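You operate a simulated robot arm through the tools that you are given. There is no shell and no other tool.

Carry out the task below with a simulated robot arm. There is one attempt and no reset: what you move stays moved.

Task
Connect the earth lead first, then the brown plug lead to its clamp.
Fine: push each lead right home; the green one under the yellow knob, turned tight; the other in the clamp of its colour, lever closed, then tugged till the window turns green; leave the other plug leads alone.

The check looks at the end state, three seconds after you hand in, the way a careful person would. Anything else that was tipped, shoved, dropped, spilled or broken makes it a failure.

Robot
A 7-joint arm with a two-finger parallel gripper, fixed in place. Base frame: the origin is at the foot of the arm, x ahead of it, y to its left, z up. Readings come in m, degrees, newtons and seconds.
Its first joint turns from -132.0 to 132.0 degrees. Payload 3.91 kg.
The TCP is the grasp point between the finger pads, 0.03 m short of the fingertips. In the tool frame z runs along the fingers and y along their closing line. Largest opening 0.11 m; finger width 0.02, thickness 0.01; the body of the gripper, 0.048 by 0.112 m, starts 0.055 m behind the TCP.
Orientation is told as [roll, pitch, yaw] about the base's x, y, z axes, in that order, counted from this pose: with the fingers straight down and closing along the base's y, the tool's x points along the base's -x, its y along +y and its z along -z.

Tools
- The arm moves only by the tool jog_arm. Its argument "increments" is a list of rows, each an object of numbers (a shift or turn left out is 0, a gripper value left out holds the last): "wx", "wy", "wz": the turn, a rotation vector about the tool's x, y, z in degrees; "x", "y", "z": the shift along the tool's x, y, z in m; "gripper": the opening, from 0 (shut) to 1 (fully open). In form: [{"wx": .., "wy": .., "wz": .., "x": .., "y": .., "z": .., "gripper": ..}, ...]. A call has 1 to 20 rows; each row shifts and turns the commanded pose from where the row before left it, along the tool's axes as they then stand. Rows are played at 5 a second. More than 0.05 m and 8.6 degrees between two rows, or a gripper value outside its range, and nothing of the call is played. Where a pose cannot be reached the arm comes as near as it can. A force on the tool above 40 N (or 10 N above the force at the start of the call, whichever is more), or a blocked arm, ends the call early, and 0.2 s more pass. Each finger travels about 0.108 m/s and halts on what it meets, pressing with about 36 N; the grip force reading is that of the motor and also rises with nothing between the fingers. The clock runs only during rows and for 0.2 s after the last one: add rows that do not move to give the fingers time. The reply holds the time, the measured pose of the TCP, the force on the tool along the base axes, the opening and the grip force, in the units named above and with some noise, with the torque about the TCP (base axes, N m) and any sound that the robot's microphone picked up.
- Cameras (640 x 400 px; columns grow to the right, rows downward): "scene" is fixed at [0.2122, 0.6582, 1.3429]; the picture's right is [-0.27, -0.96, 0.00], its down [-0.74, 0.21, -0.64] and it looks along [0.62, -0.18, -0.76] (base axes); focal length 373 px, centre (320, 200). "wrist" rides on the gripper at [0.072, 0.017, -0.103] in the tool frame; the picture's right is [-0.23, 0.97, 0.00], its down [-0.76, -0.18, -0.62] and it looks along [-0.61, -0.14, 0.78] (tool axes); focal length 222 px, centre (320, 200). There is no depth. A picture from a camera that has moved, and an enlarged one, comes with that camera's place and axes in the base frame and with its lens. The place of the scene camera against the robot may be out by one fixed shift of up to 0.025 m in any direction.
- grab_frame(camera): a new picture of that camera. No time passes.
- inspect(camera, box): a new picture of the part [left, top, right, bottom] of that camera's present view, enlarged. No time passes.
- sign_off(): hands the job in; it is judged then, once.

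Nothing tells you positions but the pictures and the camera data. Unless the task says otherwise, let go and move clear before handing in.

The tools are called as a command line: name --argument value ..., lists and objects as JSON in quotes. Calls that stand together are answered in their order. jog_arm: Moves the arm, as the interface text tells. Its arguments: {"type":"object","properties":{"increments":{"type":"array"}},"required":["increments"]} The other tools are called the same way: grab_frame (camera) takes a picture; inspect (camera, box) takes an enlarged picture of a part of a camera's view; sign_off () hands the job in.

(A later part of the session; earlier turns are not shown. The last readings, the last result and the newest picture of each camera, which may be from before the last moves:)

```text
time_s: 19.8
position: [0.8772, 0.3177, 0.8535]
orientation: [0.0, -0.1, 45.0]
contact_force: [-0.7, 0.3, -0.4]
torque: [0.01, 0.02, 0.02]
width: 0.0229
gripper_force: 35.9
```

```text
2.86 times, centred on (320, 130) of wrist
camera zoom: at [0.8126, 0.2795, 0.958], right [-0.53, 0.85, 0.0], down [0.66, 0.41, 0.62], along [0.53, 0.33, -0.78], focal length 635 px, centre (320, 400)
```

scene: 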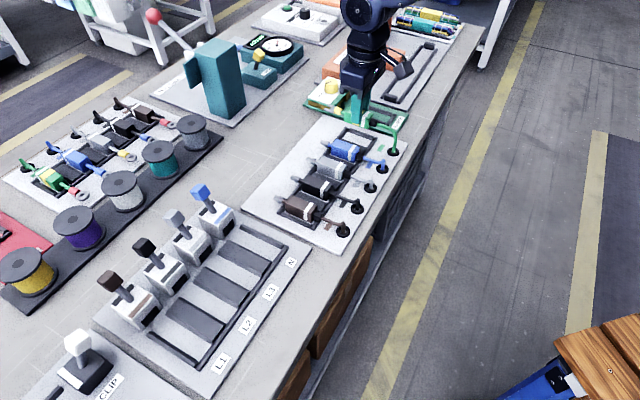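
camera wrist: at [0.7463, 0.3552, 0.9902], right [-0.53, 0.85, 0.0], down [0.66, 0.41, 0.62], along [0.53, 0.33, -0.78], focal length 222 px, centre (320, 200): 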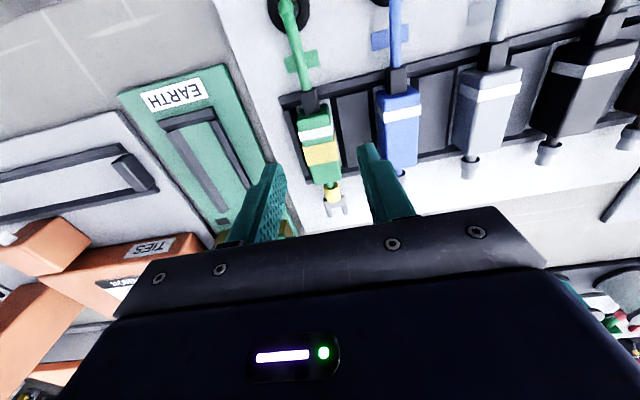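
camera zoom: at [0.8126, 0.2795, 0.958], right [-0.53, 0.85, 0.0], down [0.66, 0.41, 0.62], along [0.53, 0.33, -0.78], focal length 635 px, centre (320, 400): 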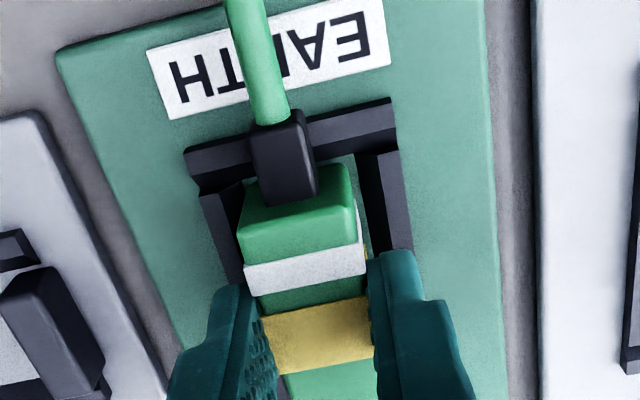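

The body is seated between the rails at the right height with no contact force. I now slide it forward toward the block in steps.

jog_arm --increments '[{"x": -0.005}, {"x": -0.005}, {"x": -0.005}, {"x": -0.005}, {"x": -0.005}, {}, {}]'

inspect --camera "scene" --box '[310, 70, 410, 140]'

inspect --camera "wrist" --box '[260, 60, 380, 240]'

```text
time_s: 21.4
position: [0.8939, 0.3365, 0.8533]
orientation: [0.0, 0.0, 45.0]
contact_force: [1.1, 0.0, -0.3]
torque: [-0.01, 0.01, -0.01]
width: 0.023
gripper_force: 36.6
```

```text
5.71 times, centred on (360, 105) of scene
camera zoom: at [0.2122, 0.6582, 1.3429], right [-0.27, -0.96, 0.0], down [-0.74, 0.21, -0.64], along [0.62, -0.18, -0.76], focal length 2131 px, centre (91, 743)
```

zoom: 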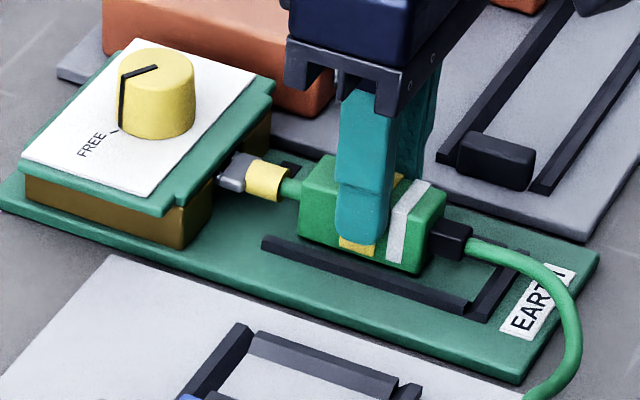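

```text
2.22 times, centred on (320, 150) of wrist
camera zoom: at [0.83, 0.2975, 0.9584], right [-0.53, 0.85, 0.0], down [0.66, 0.41, 0.62], along [0.53, 0.33, -0.78], focal length 494 px, centre (320, 311)
```

zoom: 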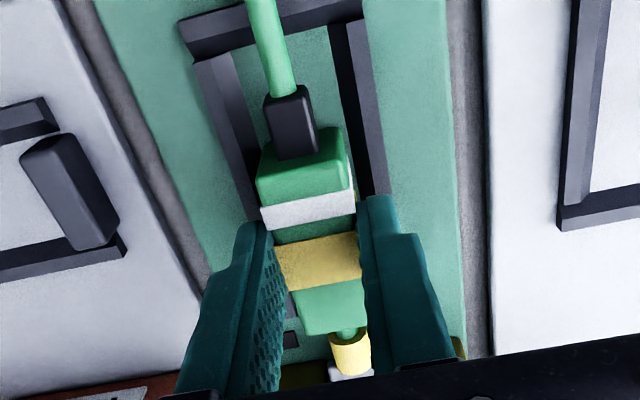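

The fork is entering the recess with no resistance. I continue pushing in small steps.

jog_arm --increments '[{"x": -0.005}, {"x": -0.005}, {"x": -0.005}, {"x": -0.004}, {"x": -0.003}, {"x": -0.003}, {}, {}]'

inspect --camera "scene" --box '[310, 70, 410, 140]'

inspect --camera "wrist" --box '[240, 60, 400, 240]'

```text
time_s: 23.2
position: [0.9122, 0.3533, 0.8545]
orientation: [0.0, 0.0, 45.0]
contact_force: [-23.5, -22.8, -4.3]
torque: [-0.64, 0.72, -0.01]
width: 0.0232
gripper_force: 35.4
```

```text
5.71 times, centred on (360, 105) of scene
camera zoom: at [0.2122, 0.6582, 1.3429], right [-0.27, -0.96, 0.0], down [-0.74, 0.21, -0.64], along [0.62, -0.18, -0.76], focal length 2131 px, centre (91, 743)
```

zoom: 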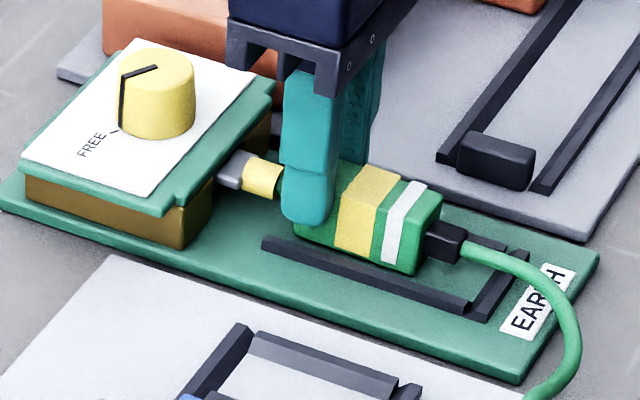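

```text
2.22 times, centred on (320, 150) of wrist
camera zoom: at [0.8475, 0.3147, 0.9588], right [-0.53, 0.85, 0.0], down [0.66, 0.41, 0.62], along [0.53, 0.33, -0.78], focal length 494 px, centre (320, 311)
```

zoom: 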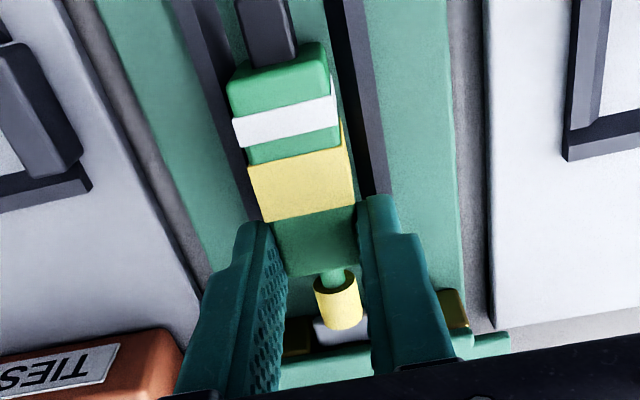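

The lead met resistance and the fingers slid about 2 cm forward along the body, so the fork stopped partway. I'll back off the force slightly and inspect the recess closely.

jog_arm --increments '[{"x": 0.003}, {"x": 0.003}, {}]'

inspect --camera "scene" --box '[325, 75, 375, 115]'

inspect --camera "wrist" --box '[270, 130, 370, 230]'

```text
time_s: 24.0
position: [0.908, 0.3498, 0.8552]
orientation: [0.0, -0.1, 45.0]
contact_force: [0.2, -0.3, -0.5]
torque: [-0.02, 0.03, 0.0]
width: 0.0228
gripper_force: 35.8
```

```text
10.00 times, centred on (350, 95) of scene
camera zoom: at [0.2122, 0.6582, 1.3429], right [-0.27, -0.96, 0.0], down [-0.74, 0.21, -0.64], along [0.62, -0.18, -0.76], focal length 3729 px, centre (20, 1250)
```

zoom: 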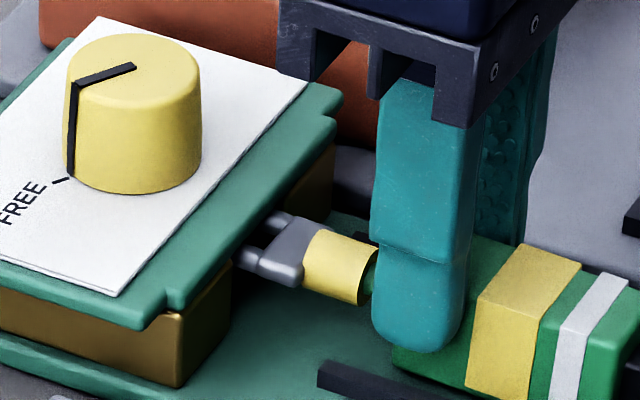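

```text
4.00 times, centred on (320, 180) of wrist
camera zoom: at [0.8437, 0.3108, 0.9588], right [-0.53, 0.85, 0.0], down [0.66, 0.41, 0.62], along [0.53, 0.33, -0.78], focal length 888 px, centre (320, 280)
```

zoom: 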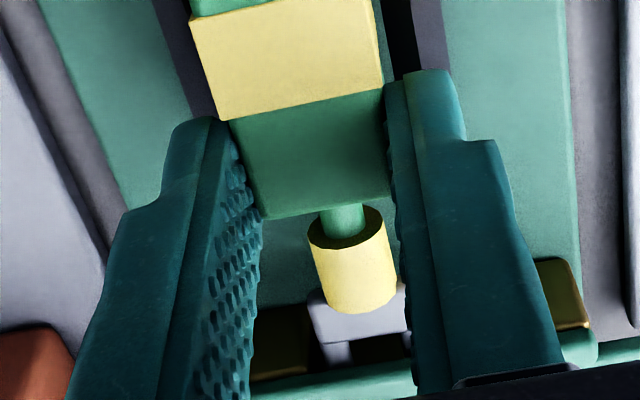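

The fork stopped about 15 mm inside the recess. I'll pull the lead back in the channel, set it down, and look into the recess directly before retrying.

jog_arm --increments '[{"x": 0.005}, {"x": 0.005}, {"x": 0.005}, {"z": 0.001}, {"z": 0.001}, {"z": 0.001}, {}, {}]'

inspect --camera "wrist" --box '[240, 60, 400, 240]'

inspect --camera "scene" --box '[310, 70, 410, 140]'

```text
time_s: 25.8
position: [0.8981, 0.3391, 0.8533]
orientation: [0.1, 0.0, 45.1]
contact_force: [1.3, -0.3, 19.5]
torque: [-0.71, 0.61, 0.06]
width: 0.0228
gripper_force: 36.0
```

```text
2.22 times, centred on (320, 150) of wrist
camera zoom: at [0.8338, 0.3006, 0.9567], right [-0.53, 0.85, 0.0], down [0.66, 0.41, 0.62], along [0.53, 0.33, -0.78], focal length 494 px, centre (320, 311)
```

zoom: 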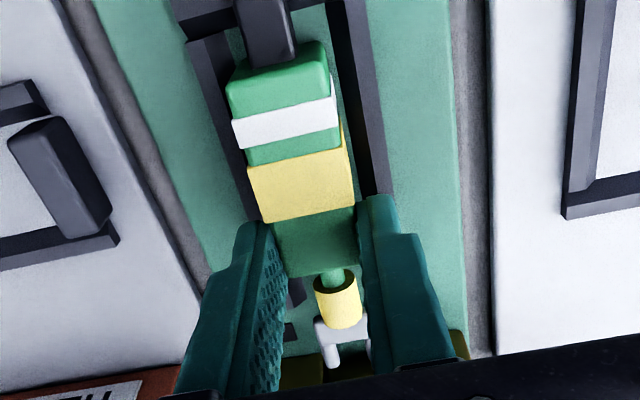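

```text
5.71 times, centred on (360, 105) of scene
camera zoom: at [0.2122, 0.6582, 1.3429], right [-0.27, -0.96, 0.0], down [-0.74, 0.21, -0.64], along [0.62, -0.18, -0.76], focal length 2131 px, centre (91, 743)
```

zoom: 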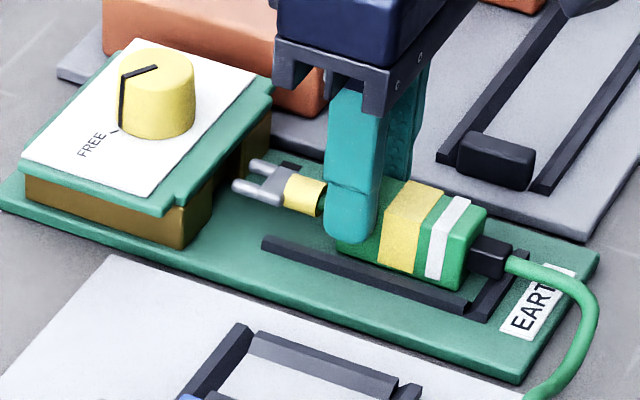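

The lead now rests on the channel floor (contact felt). I relieve the pressure, release it, rise, and back off to view the recess.

jog_arm --increments '[{"z": -0.0015}, {"gripper": 0.3}, {}, {}]'

jog_arm --increments '[{"gripper": 0.45, "z": -0.01}, {"z": -0.03}, {"z": -0.03}, {"x": 0.02}, {"x": 0.03}, {}, {}]'

grab_frame --camera "wrist"

inspect --camera "scene" --box '[310, 70, 410, 140]'

```text
time_s: 26.8
position: [0.8981, 0.3393, 0.853]
orientation: [0.0, 0.0, 45.1]
contact_force: [-0.3, -0.1, -0.2]
torque: [0.01, 0.0, 0.0]
width: 0.0329
gripper_force: 0.0
```

```text
time_s: 28.4
position: [0.8622, 0.3032, 0.9227]
orientation: [0.0, 0.1, 45.1]
contact_force: [0.1, 0.9, 0.8]
torque: [-0.01, 0.0, 0.01]
width: 0.0494
gripper_force: 0.0
```

```text
taken
camera wrist: at [0.7986, 0.2651, 1.0275], right [-0.53, 0.85, 0.0], down [0.66, 0.41, 0.62], along [0.53, 0.33, -0.78], focal length 222 px, centre (320, 200)
```

wrist: 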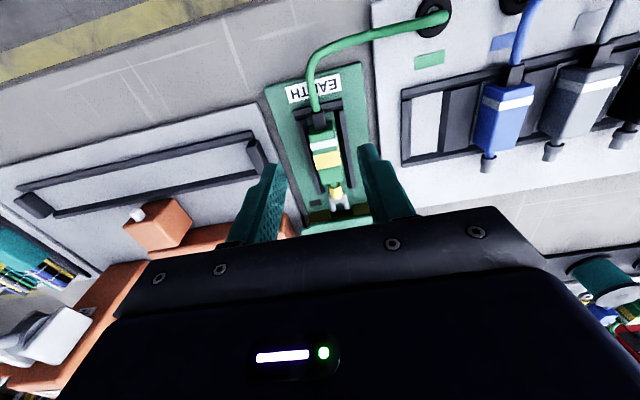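

```text
5.71 times, centred on (360, 105) of scene
camera zoom: at [0.2122, 0.6582, 1.3429], right [-0.27, -0.96, 0.0], down [-0.74, 0.21, -0.64], along [0.62, -0.18, -0.76], focal length 2131 px, centre (91, 743)
```

zoom: 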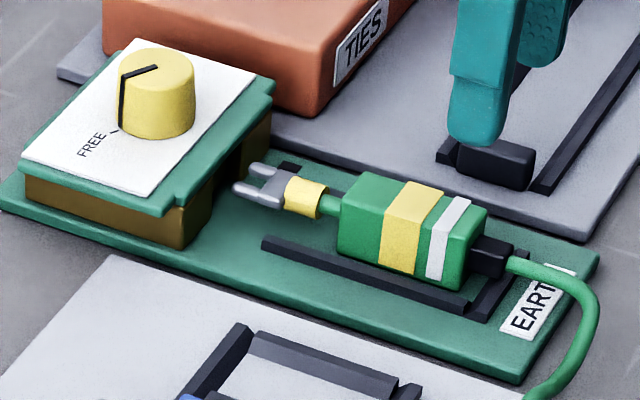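

The lead lies straight in the channel. I'll zoom in on the fork and recess.

inspect --camera "wrist" --box '[290, 160, 380, 235]'

inspect --camera "wrist" --box '[250, 70, 400, 230]'

```text
5.33 times, centred on (335, 198) of wrist
camera zoom: at [0.7986, 0.2651, 1.0275], right [-0.53, 0.85, 0.0], down [0.66, 0.41, 0.62], along [0.53, 0.33, -0.78], focal length 1185 px, centre (240, 213)
```

zoom: 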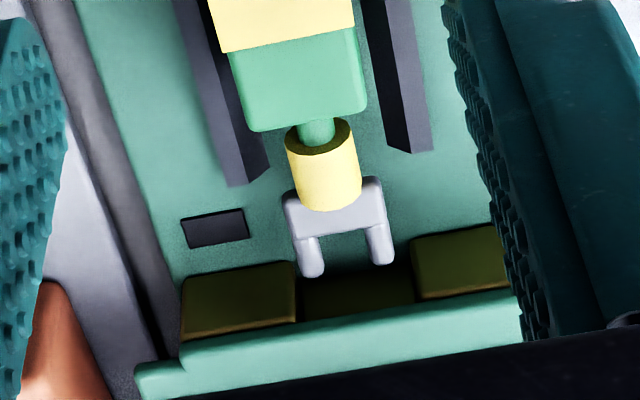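

```text
2.50 times, centred on (325, 150) of wrist
camera zoom: at [0.7986, 0.2651, 1.0275], right [-0.53, 0.85, 0.0], down [0.66, 0.41, 0.62], along [0.53, 0.33, -0.78], focal length 555 px, centre (308, 325)
```

zoom: 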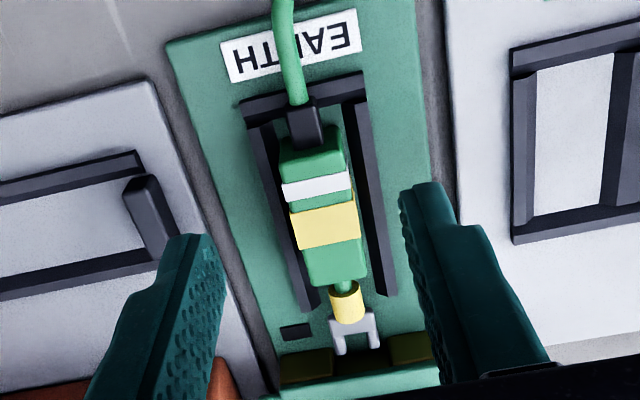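

The fork is centred on the recess mouth. To see what blocks it inside, I'll tilt the wrist camera to look more horizontally into the recess.

jog_arm --increments '[{"wy": -7, "gripper": 0.6}, {"wy": -7}, {"wy": -7}, {"wy": -7}, {"wy": -7}, {}, {}]'

grab_frame --camera "wrist"

grab_frame --camera "scene"

```text
time_s: 30.0
position: [0.8618, 0.3047, 0.9229]
orientation: [-0.1, -35.0, 45.1]
contact_force: [0.0, 0.4, 0.2]
torque: [-0.03, -0.01, 0.03]
width: 0.0659
gripper_force: 0.0
```

```text
taken
camera wrist: at [0.7651, 0.2324, 0.9669], right [-0.56, 0.82, 0.13], down [0.31, 0.06, 0.95], along [0.77, 0.57, -0.29], focal length 222 px, centre (320, 200)
```

wrist: 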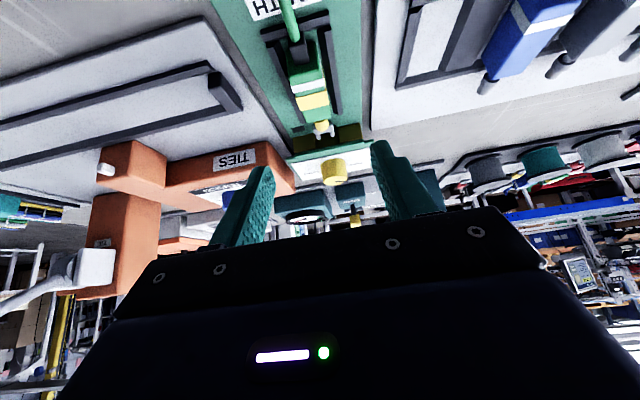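

```text
taken
```

scene: 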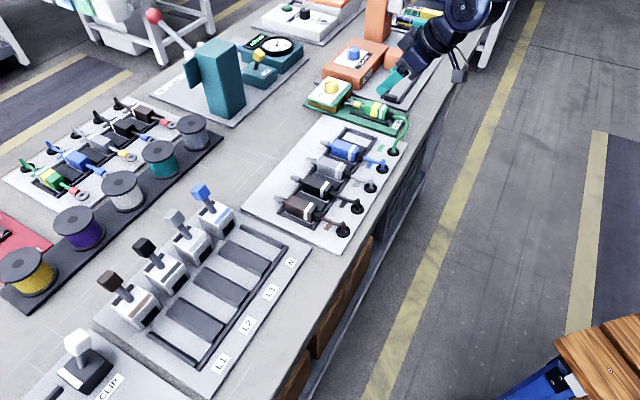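

inspect --camera "wrist" --box '[275, 100, 375, 190]'

inspect --camera "wrist" --box '[270, 60, 390, 170]'

```text
4.44 times, centred on (325, 145) of wrist
camera zoom: at [0.7651, 0.2324, 0.9669], right [-0.56, 0.82, 0.13], down [0.31, 0.06, 0.95], along [0.77, 0.57, -0.29], focal length 987 px, centre (298, 444)
```

zoom: 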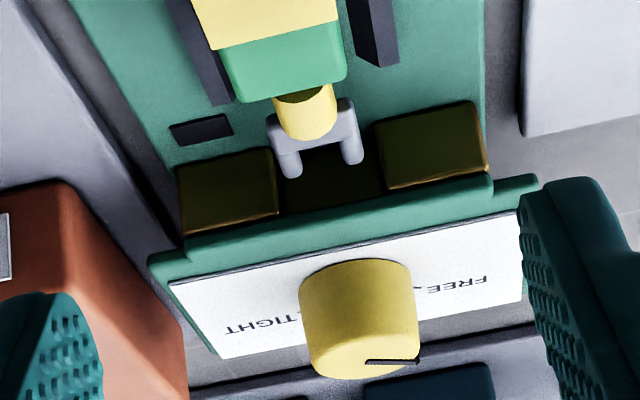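

```text
3.64 times, centred on (330, 115) of wrist
camera zoom: at [0.7651, 0.2324, 0.9669], right [-0.56, 0.82, 0.13], down [0.31, 0.06, 0.95], along [0.77, 0.57, -0.29], focal length 808 px, centre (284, 509)
```

zoom: 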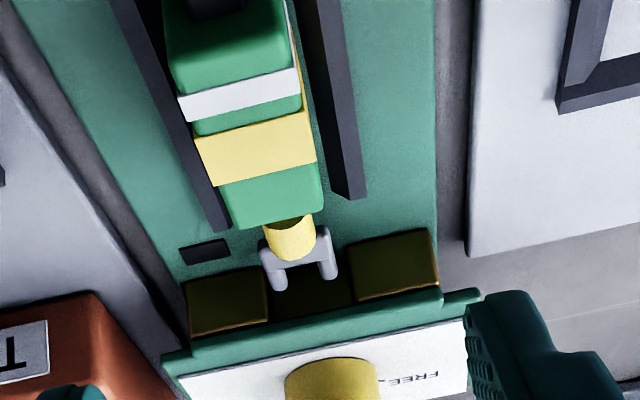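

I see a brown back wall inside the recess. I'll zoom in further to check whether it has a slot or is the end stop.

inspect --camera "wrist" --box '[310, 120, 354, 150]'

inspect --camera "wrist" --box '[290, 115, 370, 155]'

```text
13.33 times, centred on (332, 135) of wrist
camera zoom: at [0.7651, 0.2324, 0.9669], right [-0.56, 0.82, 0.13], down [0.31, 0.06, 0.95], along [0.77, 0.57, -0.29], focal length 2962 px, centre (160, 1067)
```

zoom: 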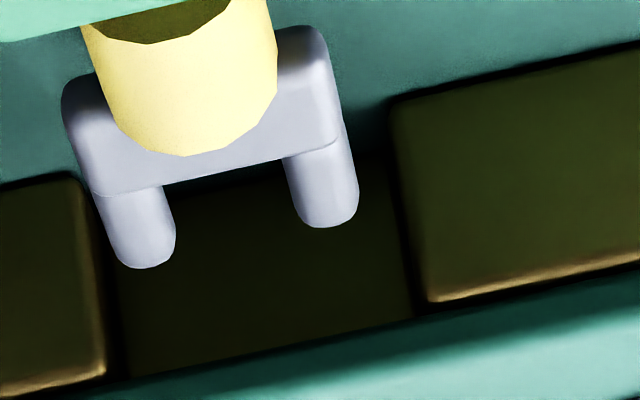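

```text
8.00 times, centred on (330, 135) of wrist
camera zoom: at [0.7651, 0.2324, 0.9669], right [-0.56, 0.82, 0.13], down [0.31, 0.06, 0.95], along [0.77, 0.57, -0.29], focal length 1777 px, centre (240, 720)
```

zoom: 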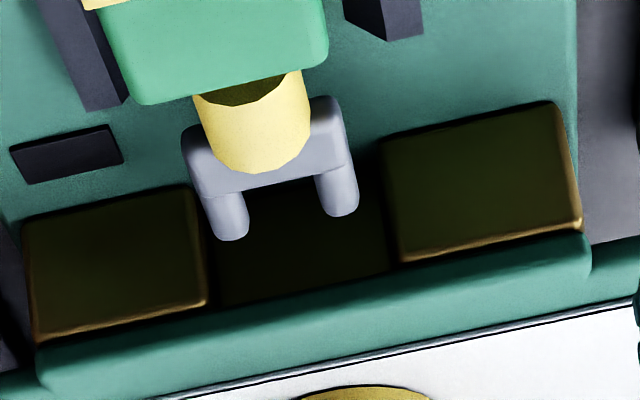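

The back wall looks like a solid end stop about 15 mm in, matching where the fork stopped and the rail length. So home is at that stop; I'll level the tool and regrip the body at its middle to push it home again.

jog_arm --increments '[{"wy": 7, "gripper": 0.45}, {"wy": 7}, {"wy": 7}, {"wy": 7}, {"wy": 7}, {"x": -0.014}, {"x": -0.012}, {}, {}]'

inspect --camera "wrist" --box '[250, 70, 400, 230]'

```text
time_s: 32.0
position: [0.8804, 0.3214, 0.9226]
orientation: [-0.1, 0.0, 45.1]
contact_force: [0.8, -0.4, -0.4]
torque: [-0.03, 0.02, 0.01]
width: 0.0493
gripper_force: 0.0
```

```text
2.50 times, centred on (325, 150) of wrist
camera zoom: at [0.816, 0.2829, 1.0267], right [-0.53, 0.85, 0.0], down [0.66, 0.41, 0.62], along [0.53, 0.33, -0.78], focal length 555 px, centre (308, 325)
```

zoom: 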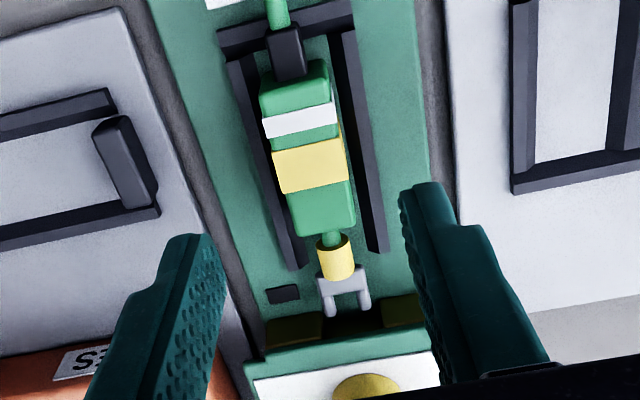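

The gripper is over the middle of the body. Descend and close.

jog_arm --increments '[{"z": 0.03}, {"z": 0.025}, {"z": 0.0135}, {}, {"gripper": 0.3}, {"gripper": 0.2}, {"gripper": 0.15}, {}, {}, {}]'

inspect --camera "wrist" --box '[250, 70, 400, 230]'

```text
time_s: 34.2
position: [0.8808, 0.3223, 0.8539]
orientation: [0.1, 0.0, 45.0]
contact_force: [0.2, -0.2, 0.1]
torque: [0.02, -0.01, 0.0]
width: 0.023
gripper_force: 35.7
```

```text
2.50 times, centred on (325, 150) of wrist
camera zoom: at [0.8165, 0.2833, 0.9576], right [-0.53, 0.85, 0.0], down [0.66, 0.41, 0.62], along [0.53, 0.33, -0.78], focal length 555 px, centre (308, 325)
```

zoom: 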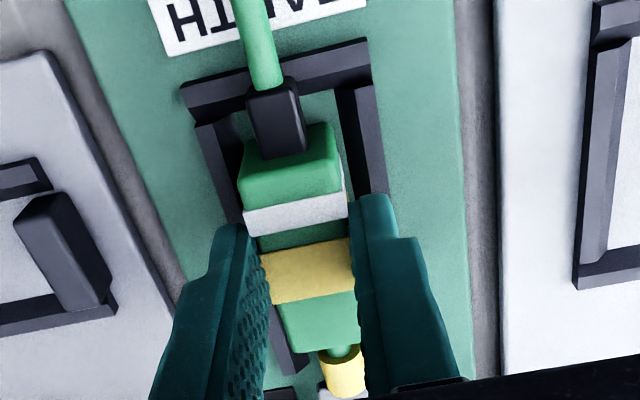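

Grip is secure. I push forward in small steps and watch for contact force.

jog_arm --increments '[{"x": -0.004}, {"x": -0.004}, {"x": -0.004}, {"x": -0.003}, {}, {}]'

jog_arm --increments '[{"x": -0.001}, {"x": -0.001}, {}]'

jog_arm --increments '[{"x": -0.001}, {"x": -0.001}, {}]'

```text
time_s: 35.6
position: [0.8905, 0.331, 0.8519]
orientation: [0.0, 0.0, 45.0]
contact_force: [-0.2, -0.2, 0.5]
torque: [-0.01, 0.02, -0.02]
width: 0.023
gripper_force: 35.7
```

```text
time_s: 36.4
position: [0.8922, 0.333, 0.8543]
orientation: [-0.1, 0.0, 45.0]
contact_force: [0.5, 0.5, -0.5]
torque: [0.0, -0.03, -0.01]
width: 0.0228
gripper_force: 35.7
```

```text
time_s: 37.2
position: [0.8943, 0.3356, 0.8548]
orientation: [0.0, 0.0, 45.0]
contact_force: [-0.2, -0.9, -0.1]
torque: [0.04, -0.01, -0.03]
width: 0.0228
gripper_force: 35.8
```

No contact yet after 19 mm. I continue in 1 mm steps.

jog_arm --increments '[{"x": -0.001}, {"x": -0.001}, {}]'

jog_arm --increments '[{"x": -0.001}, {"x": -0.001}, {}]'

inspect --camera "scene" --box '[310, 70, 410, 140]'

inspect --camera "wrist" --box '[250, 70, 400, 230]'

```text
time_s: 38.0
position: [0.8952, 0.3355, 0.8551]
orientation: [0.0, 0.1, 45.1]
contact_force: [0.3, 0.0, -0.2]
torque: [-0.03, -0.02, -0.01]
width: 0.0229
gripper_force: 36.3
```

```text
time_s: 38.8
position: [0.8974, 0.3385, 0.8556]
orientation: [0.1, 0.0, 45.0]
contact_force: [-0.5, -0.3, 0.1]
torque: [0.0, 0.02, 0.03]
width: 0.023
gripper_force: 35.7
```

```text
5.71 times, centred on (360, 105) of scene
camera zoom: at [0.2122, 0.6582, 1.3429], right [-0.27, -0.96, 0.0], down [-0.74, 0.21, -0.64], along [0.62, -0.18, -0.76], focal length 2131 px, centre (91, 743)
```

zoom: 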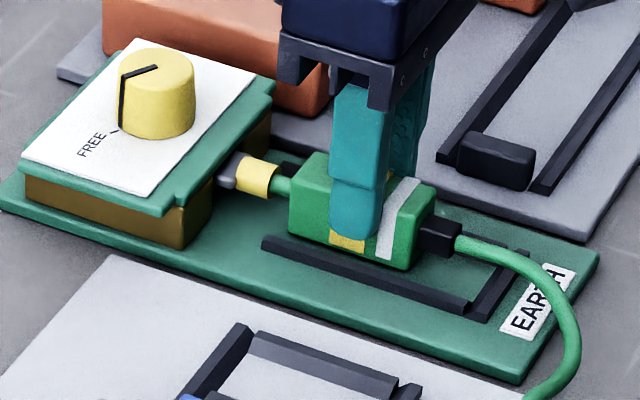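

```text
2.50 times, centred on (325, 150) of wrist
camera zoom: at [0.8327, 0.2993, 0.9593], right [-0.53, 0.85, 0.0], down [0.66, 0.41, 0.62], along [0.53, 0.33, -0.78], focal length 555 px, centre (308, 325)
```

zoom: 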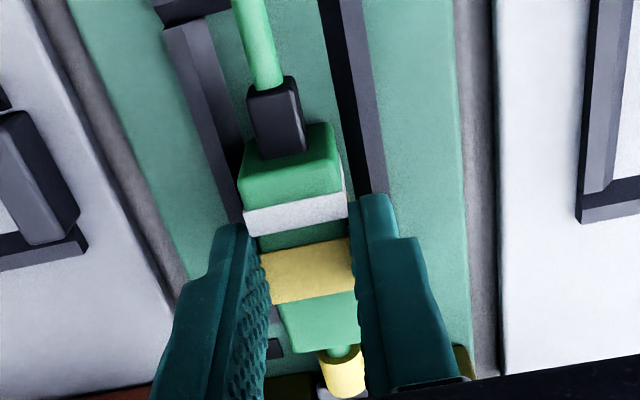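

The lead is now slightly deeper than the first stop, still with no force. I keep going in small steps.

jog_arm --increments '[{"x": -0.001}, {"x": -0.001}, {}]'

jog_arm --increments '[{"x": -0.001}, {"x": -0.001}, {}]'

jog_arm --increments '[{"x": -0.001}, {"x": -0.001}, {}]'

inspect --camera "scene" --box '[310, 70, 410, 140]'

```text
time_s: 39.6
position: [0.898, 0.34, 0.8551]
orientation: [0.0, 0.0, 45.0]
contact_force: [0.1, 0.3, 0.3]
torque: [-0.02, 0.0, 0.0]
width: 0.0232
gripper_force: 36.3
```

```text
time_s: 40.4
position: [0.9004, 0.3401, 0.8541]
orientation: [0.0, -0.1, 45.0]
contact_force: [0.0, -0.5, 0.1]
torque: [0.01, -0.01, 0.0]
width: 0.0229
gripper_force: 36.0
```

```text
time_s: 41.2
position: [0.9003, 0.3422, 0.8544]
orientation: [0.1, 0.2, 45.0]
contact_force: [-7.4, -6.9, 1.3]
torque: [-0.1, 0.15, 0.05]
width: 0.0231
gripper_force: 36.1
```

```text
5.71 times, centred on (360, 105) of scene
camera zoom: at [0.2122, 0.6582, 1.3429], right [-0.27, -0.96, 0.0], down [-0.74, 0.21, -0.64], along [0.62, -0.18, -0.76], focal length 2131 px, centre (91, 743)
```

zoom: 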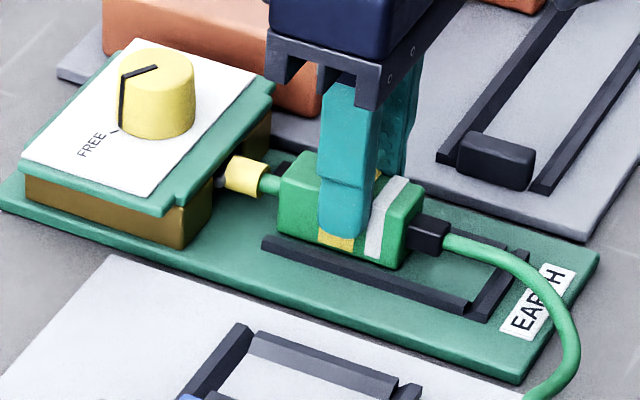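

Contact of about 10 N now, with the fork deeper than before (barrel at the lid edge). I'll push a bit more to see whether this is a hard stop.

jog_arm --increments '[{"x": -0.001}, {}, {}]'

jog_arm --increments '[{"x": -0.001}, {}, {}]'

inspect --camera "scene" --box '[310, 70, 410, 140]'

inspect --camera "wrist" --box '[250, 70, 400, 230]'

```text
time_s: 42.0
position: [0.9015, 0.3411, 0.8547]
orientation: [0.0, 0.1, 45.0]
contact_force: [-24.5, -22.4, 1.0]
torque: [-0.59, 0.64, 0.11]
width: 0.023
gripper_force: 35.5
```

```text
time_s: 42.8
position: [0.901, 0.3436, 0.8543]
orientation: [0.0, 0.0, 44.9]
contact_force: [-21.3, -23.0, -2.6]
torque: [-0.79, 0.82, -0.1]
width: 0.023
gripper_force: 36.0
```

```text
5.71 times, centred on (360, 105) of scene
camera zoom: at [0.2122, 0.6582, 1.3429], right [-0.27, -0.96, 0.0], down [-0.74, 0.21, -0.64], along [0.62, -0.18, -0.76], focal length 2131 px, centre (91, 743)
```

zoom: 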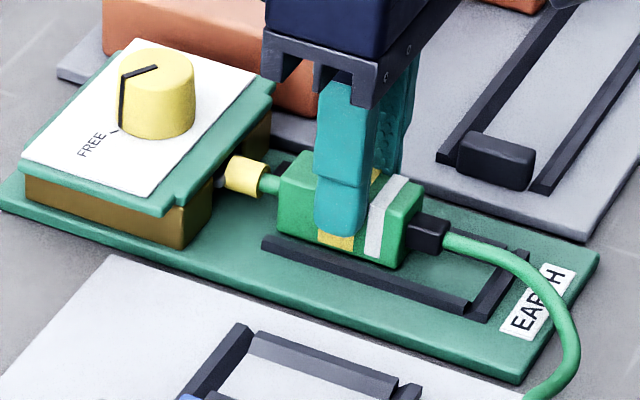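

```text
2.50 times, centred on (325, 150) of wrist
camera zoom: at [0.837, 0.3042, 0.9588], right [-0.53, 0.85, 0.0], down [0.66, 0.41, 0.62], along [0.53, 0.33, -0.78], focal length 555 px, centre (308, 325)
```

zoom: 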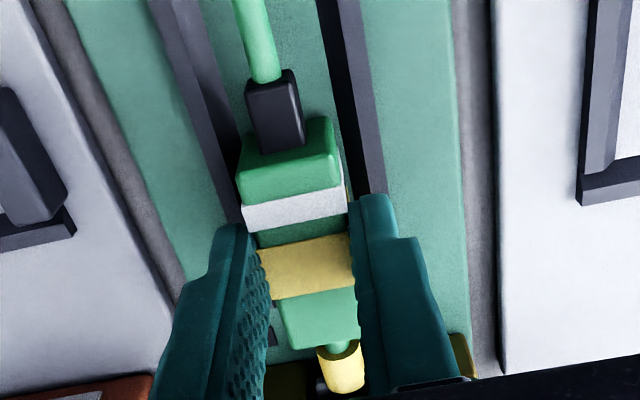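

It's a hard stop at about 33 N with the fork plate inside the block. Before turning the knob I'll release and verify visually that nothing inside remains uncovered.

jog_arm --increments '[{"x": 0.002}, {"gripper": 0.3}, {}, {"gripper": 0.6, "z": -0.01}, {"z": -0.03}, {"z": -0.03}, {"x": 0.03}, {"x": 0.03}, {}]'

jog_arm --increments '[{"wy": -8}, {"wy": -8}, {"wy": -8}, {"wy": -8}, {"wy": -8}, {"wy": -8}, {}, {}]'

grab_frame --camera "wrist"

inspect --camera "scene" --box '[310, 70, 410, 140]'

```text
time_s: 44.8
position: [0.8602, 0.2987, 0.9255]
orientation: [-0.1, 0.0, 45.0]
contact_force: [0.0, -0.7, 0.1]
torque: [0.02, 0.01, -0.02]
width: 0.066
gripper_force: 0.1
```

```text
time_s: 46.6
position: [0.8581, 0.3002, 0.9247]
orientation: [-0.1, -48.1, 45.0]
contact_force: [0.7, 0.3, -0.3]
torque: [0.02, -0.02, -0.02]
width: 0.0659
gripper_force: 0.1
```

```text
taken
camera wrist: at [0.7568, 0.2238, 0.9405], right [-0.58, 0.8, 0.17], down [0.16, -0.09, 0.98], along [0.8, 0.6, -0.07], focal length 222 px, centre (320, 200)
```

wrist: 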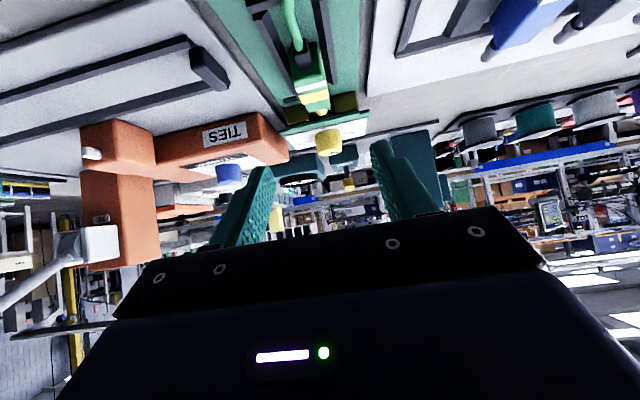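

```text
5.71 times, centred on (360, 105) of scene
camera zoom: at [0.2122, 0.6582, 1.3429], right [-0.27, -0.96, 0.0], down [-0.74, 0.21, -0.64], along [0.62, -0.18, -0.76], focal length 2131 px, centre (91, 743)
```

zoom: 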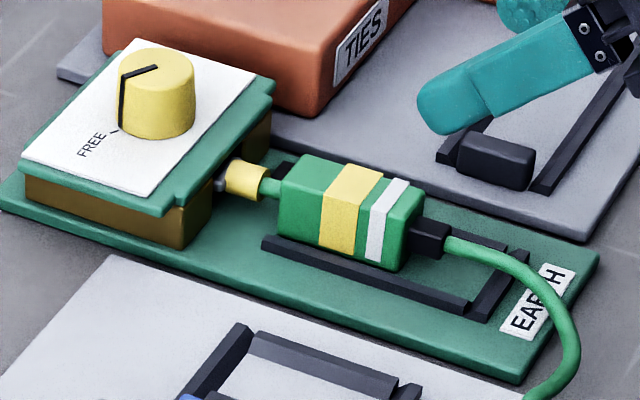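

inspect --camera "wrist" --box '[270, 80, 370, 160]'

inspect --camera "wrist" --box '[295, 88, 345, 126]'

```text
5.00 times, centred on (320, 120) of wrist
camera zoom: at [0.7568, 0.2238, 0.9405], right [-0.58, 0.8, 0.17], down [0.16, -0.09, 0.98], along [0.8, 0.6, -0.07], focal length 1111 px, centre (320, 600)
```

zoom: 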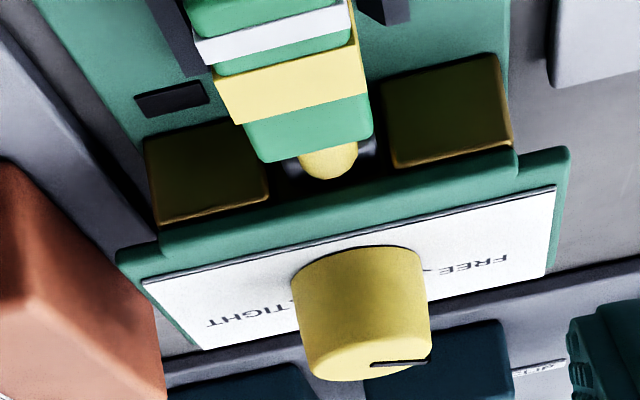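

```text
10.53 times, centred on (320, 107) of wrist
camera zoom: at [0.7568, 0.2238, 0.9405], right [-0.58, 0.8, 0.17], down [0.16, -0.09, 0.98], along [0.8, 0.6, -0.07], focal length 2338 px, centre (320, 1179)
```

zoom: 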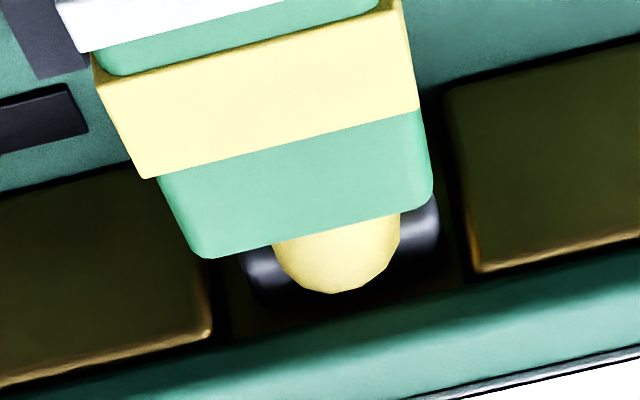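

The prongs are fully inside with the fork plate against the inner wall, so it's at its stop. I'll level, regrip the body for a final seating push, and open without pulling back.

jog_arm --increments '[{"wy": 8, "gripper": 0.45}, {"wy": 8}, {"wy": 8}, {"wy": 8}, {"wy": 8}, {"wy": 8}, {"x": -0.027}, {"x": -0.026}, {}, {}]'

inspect --camera "wrist" --box '[250, 70, 400, 230]'

```text
time_s: 48.8
position: [0.897, 0.3352, 0.9242]
orientation: [0.0, 0.1, 45.0]
contact_force: [1.2, -0.5, 0.2]
torque: [-0.03, -0.02, -0.02]
width: 0.0498
gripper_force: 0.0
```

```text
2.50 times, centred on (325, 150) of wrist
camera zoom: at [0.8322, 0.2979, 1.0285], right [-0.53, 0.85, 0.0], down [0.66, 0.41, 0.62], along [0.53, 0.33, -0.78], focal length 555 px, centre (308, 325)
```

zoom: 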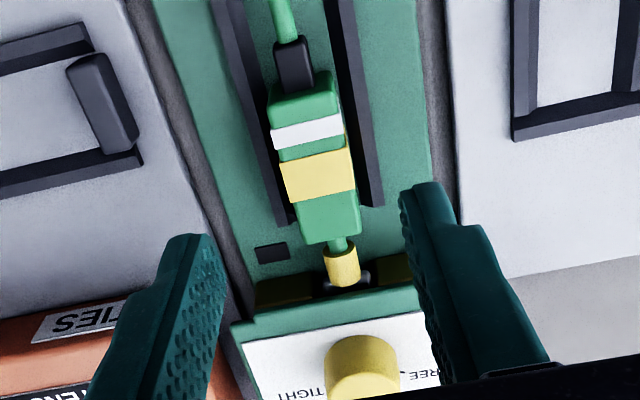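

jog_arm --increments '[{"z": 0.03}, {"z": 0.025}, {"z": 0.0145}, {}, {"gripper": 0.3}, {"gripper": 0.2}, {"gripper": 0.15}, {}, {}, {}]'

jog_arm --increments '[{"x": -0.001}, {"x": -0.001}, {}]'

inspect --camera "scene" --box '[325, 80, 385, 125]'

```text
time_s: 51.0
position: [0.8972, 0.3353, 0.855]
orientation: [0.1, 0.0, 44.9]
contact_force: [-0.4, 0.4, 0.2]
torque: [-0.01, -0.01, 0.0]
width: 0.023
gripper_force: 36.1
```

```text
time_s: 51.8
position: [0.8969, 0.336, 0.8543]
orientation: [0.0, 0.1, 44.9]
contact_force: [-18.0, -20.5, 5.7]
torque: [-0.35, 0.3, -0.06]
width: 0.023
gripper_force: 35.9
```

```text
8.89 times, centred on (355, 102) of scene
camera zoom: at [0.2122, 0.6582, 1.3429], right [-0.27, -0.96, 0.0], down [-0.74, 0.21, -0.64], along [0.62, -0.18, -0.76], focal length 3314 px, centre (9, 1067)
```

zoom: 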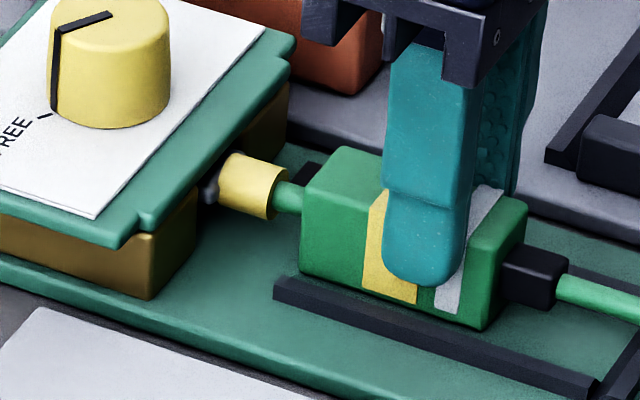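

It stops hard after about 1 mm. I'll do a small sideways wiggle under push to make sure it isn't just hung up on an edge.

jog_arm --increments '[{"y": 0.001}, {"y": -0.002}, {"y": 0.001}, {}]'

jog_arm --increments '[{"z": -0.001}, {"z": 0.002}, {"z": -0.001}, {}]'

inspect --camera "scene" --box '[325, 80, 385, 125]'

```text
time_s: 52.8
position: [0.8964, 0.3369, 0.8542]
orientation: [-0.1, -0.1, 44.9]
contact_force: [-19.7, -23.8, -3.5]
torque: [-0.94, 0.78, -0.16]
width: 0.023
gripper_force: 36.2
```

```text
time_s: 53.8
position: [0.8972, 0.338, 0.8563]
orientation: [0.1, -0.1, 45.0]
contact_force: [-14.1, -21.6, 6.0]
torque: [-0.25, 0.05, -0.35]
width: 0.0232
gripper_force: 36.1
```

```text
8.89 times, centred on (355, 102) of scene
camera zoom: at [0.2122, 0.6582, 1.3429], right [-0.27, -0.96, 0.0], down [-0.74, 0.21, -0.64], along [0.62, -0.18, -0.76], focal length 3314 px, centre (9, 1067)
```

zoom: 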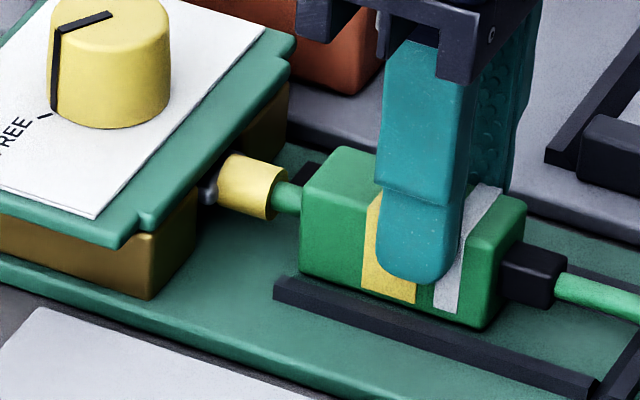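

The lead doesn't move further, so it's home. I release in place, rise straight up, and check it stays put.

jog_arm --increments '[{"gripper": 0.3}, {}, {"gripper": 0.45}, {"z": -0.02}, {"z": -0.03}, {"z": -0.03}, {}]'

inspect --camera "scene" --box '[325, 80, 385, 125]'

```text
time_s: 55.4
position: [0.8954, 0.3391, 0.9369]
orientation: [0.0, -0.1, 45.0]
contact_force: [-0.4, 0.4, -0.4]
torque: [-0.03, -0.01, 0.01]
width: 0.0494
gripper_force: 0.1
```

```text
8.89 times, centred on (355, 102) of scene
camera zoom: at [0.2122, 0.6582, 1.3429], right [-0.27, -0.96, 0.0], down [-0.74, 0.21, -0.64], along [0.62, -0.18, -0.76], focal length 3314 px, centre (9, 1067)
```

zoom: 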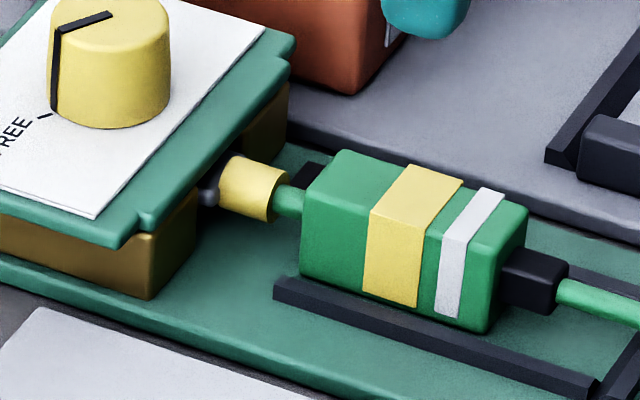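

The lead stays seated. Now I move above the yellow knob and check alignment before turning it.

jog_arm --increments '[{"x": -0.025}, {"x": -0.025}, {"x": -0.025}, {"x": -0.0265, "y": -0.001}, {}, {}]'

inspect --camera "wrist" --box '[240, 80, 400, 220]'

```text
time_s: 56.8
position: [0.9697, 0.4106, 0.9357]
orientation: [0.0, -0.1, 45.0]
contact_force: [-0.3, 0.3, -0.4]
torque: [0.01, 0.01, 0.02]
width: 0.0496
gripper_force: 0.1
```

```text
2.86 times, centred on (320, 150) of wrist
camera zoom: at [0.9052, 0.3717, 1.0402], right [-0.53, 0.85, 0.0], down [0.66, 0.41, 0.62], along [0.53, 0.33, -0.78], focal length 635 px, centre (320, 343)
```

zoom: 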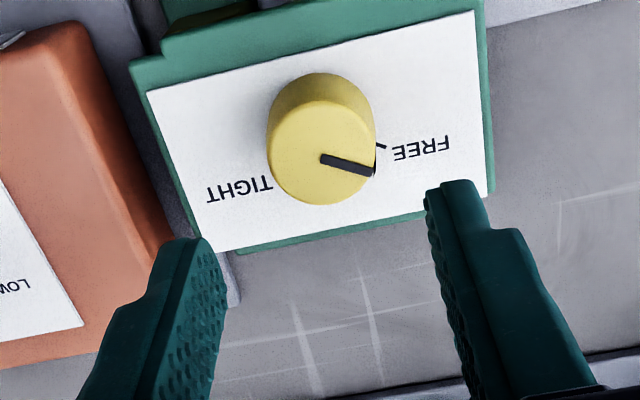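

The TCP is centred over the knob. I'll turn the empty gripper 60° counter-clockwise first, so I can make the whole 120° clockwise turn in one grip.

jog_arm --increments '[{"wz": -7.5}, {"wz": -7.5}, {"wz": -7.5}, {"wz": -7.5}, {"wz": -7.5}, {"wz": -7.5}, {"wz": -7.5}, {"wz": -7.5}, {}, {}]'

grab_frame --camera "wrist"

grab_frame --camera "scene"

```text
time_s: 59.0
position: [0.9694, 0.4093, 0.9353]
orientation: [0.0, -0.1, 105.1]
contact_force: [0.0, 0.7, 0.0]
torque: [-0.04, -0.01, -0.01]
width: 0.0496
gripper_force: 0.1
```

```text
taken
camera wrist: at [0.971, 0.3363, 1.0387], right [-1.0, -0.03, 0.0], down [-0.03, 0.78, 0.62], along [-0.02, 0.62, -0.78], focal length 222 px, centre (320, 200)
```

wrist: 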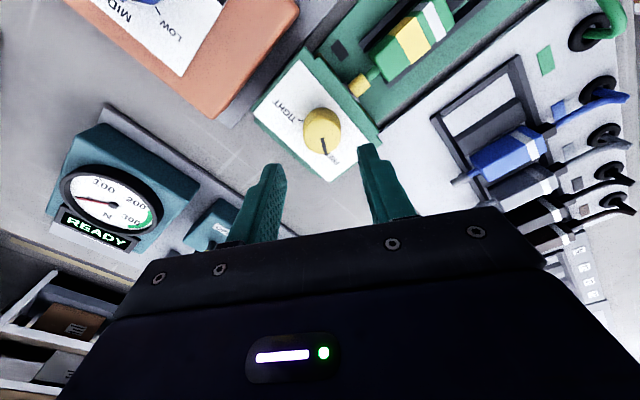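

```text
taken
```

scene: 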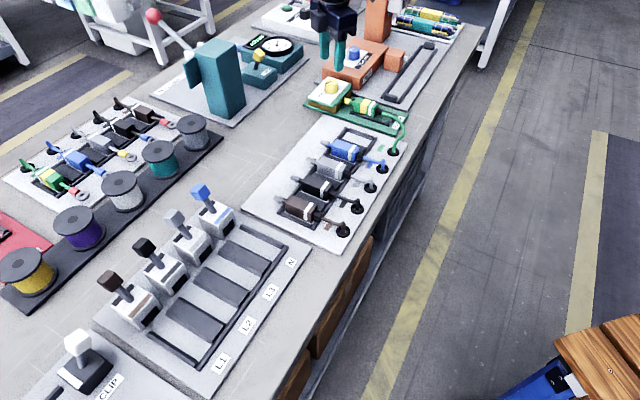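

inspect --camera "wrist" --box '[240, 60, 400, 200]'

```text
2.86 times, centred on (320, 130) of wrist
camera zoom: at [0.971, 0.3363, 1.0387], right [-1.0, -0.03, 0.0], down [-0.03, 0.78, 0.62], along [-0.02, 0.62, -0.78], focal length 635 px, centre (320, 400)
```

zoom: 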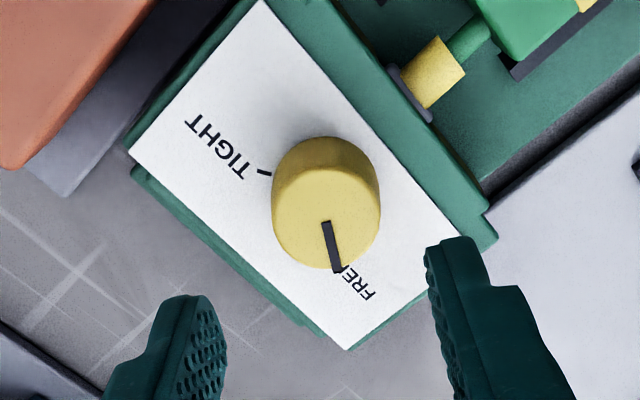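

The knob is nearly centred. I descend so the fingertips cover the top 13 mm of the knob and close on it.

jog_arm --increments '[{"y": 0.0012, "z": 0.02}, {"z": 0.02}, {"z": 0.01}, {"z": 0.009}, {}, {}]'

inspect --camera "scene" --box '[300, 60, 380, 120]'

inspect --camera "wrist" --box '[240, 80, 400, 220]'

```text
time_s: 60.4
position: [0.9692, 0.4082, 0.8752]
orientation: [-0.1, 0.1, 104.9]
contact_force: [-0.6, -0.1, 0.6]
torque: [-0.02, -0.03, -0.01]
width: 0.0497
gripper_force: 0.0
```

```text
6.67 times, centred on (340, 90) of scene
camera zoom: at [0.2122, 0.6582, 1.3429], right [-0.27, -0.96, 0.0], down [-0.74, 0.21, -0.64], along [0.62, -0.18, -0.76], focal length 2486 px, centre (187, 933)
```

zoom: 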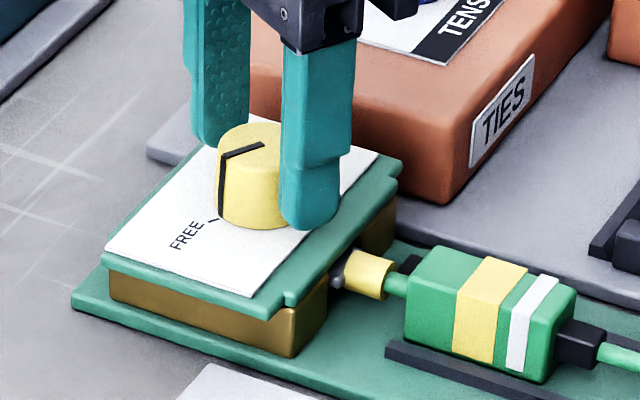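

```text
2.86 times, centred on (320, 150) of wrist
camera zoom: at [0.9705, 0.3351, 0.9801], right [-1.0, -0.03, 0.0], down [-0.03, 0.78, 0.62], along [-0.02, 0.62, -0.78], focal length 635 px, centre (320, 343)
```

zoom: 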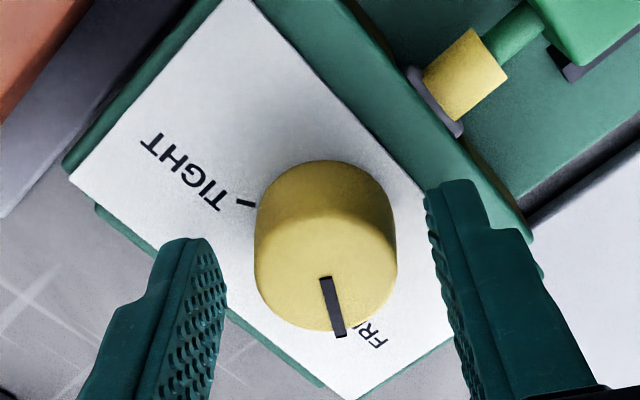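

The fingers flank the knob well. Close, then turn clockwise.

jog_arm --increments '[{"y": 0.0008}, {"gripper": 0.35}, {"gripper": 0.25}, {"gripper": 0.2}, {}, {}, {}]'

jog_arm --increments '[{"wz": 7.5}, {"wz": 7.5}, {}, {}]'

inspect --camera "wrist" --box '[240, 80, 400, 220]'

```text
time_s: 62.0
position: [0.9685, 0.4095, 0.8763]
orientation: [0.0, 0.0, 105.0]
contact_force: [-0.7, -0.7, 0.5]
torque: [-0.01, 0.05, 0.01]
width: 0.0327
gripper_force: 45.4
```

```text
time_s: 63.0
position: [0.9679, 0.4087, 0.8761]
orientation: [0.0, 0.0, 90.1]
contact_force: [-6.0, -10.1, 4.8]
torque: [-0.83, 0.24, 0.03]
width: 0.0325
gripper_force: 45.1
```

```text
2.86 times, centred on (320, 150) of wrist
camera zoom: at [0.9498, 0.3371, 0.9805], right [-0.97, 0.23, 0.0], down [0.18, 0.76, 0.62], along [0.14, 0.61, -0.78], focal length 635 px, centre (320, 343)
```

zoom: 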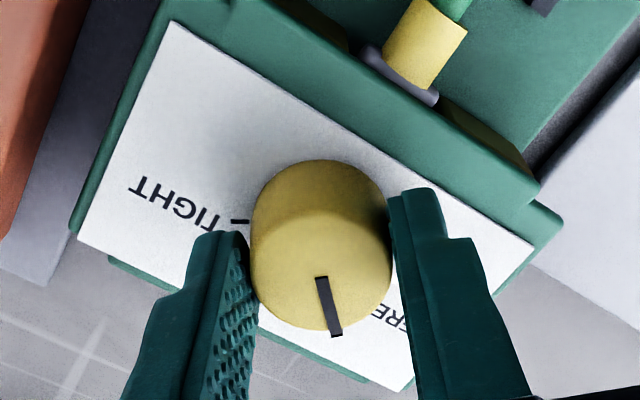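

The knob turns with the gripper. A small side load shows a slight offset, so I'll nudge and continue turning.

jog_arm --increments '[{"wz": 7.5, "x": 0.0006, "y": 0.0003}, {"wz": 7.5}, {"wz": 7.5}, {"wz": 7.5}, {}]'

inspect --camera "wrist" --box '[240, 80, 400, 220]'

```text
time_s: 64.2
position: [0.9676, 0.4101, 0.8769]
orientation: [-0.1, -0.1, 59.9]
contact_force: [1.9, 0.7, 4.9]
torque: [0.06, -0.13, -0.03]
width: 0.0327
gripper_force: 45.0
```

```text
2.86 times, centred on (320, 150) of wrist
camera zoom: at [0.9152, 0.3552, 0.9804], right [-0.73, 0.68, 0.0], down [0.53, 0.57, 0.62], along [0.43, 0.45, -0.78], focal length 635 px, centre (320, 343)
```

zoom: 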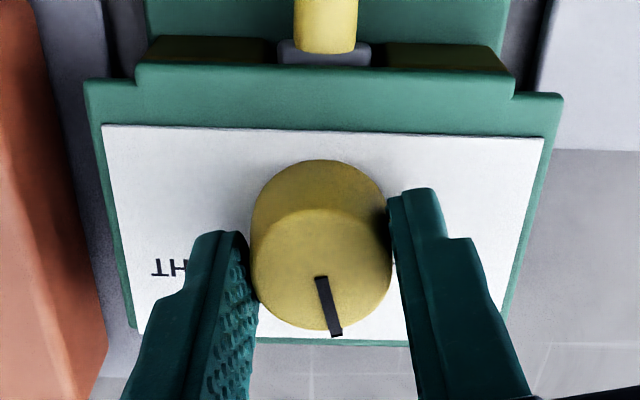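

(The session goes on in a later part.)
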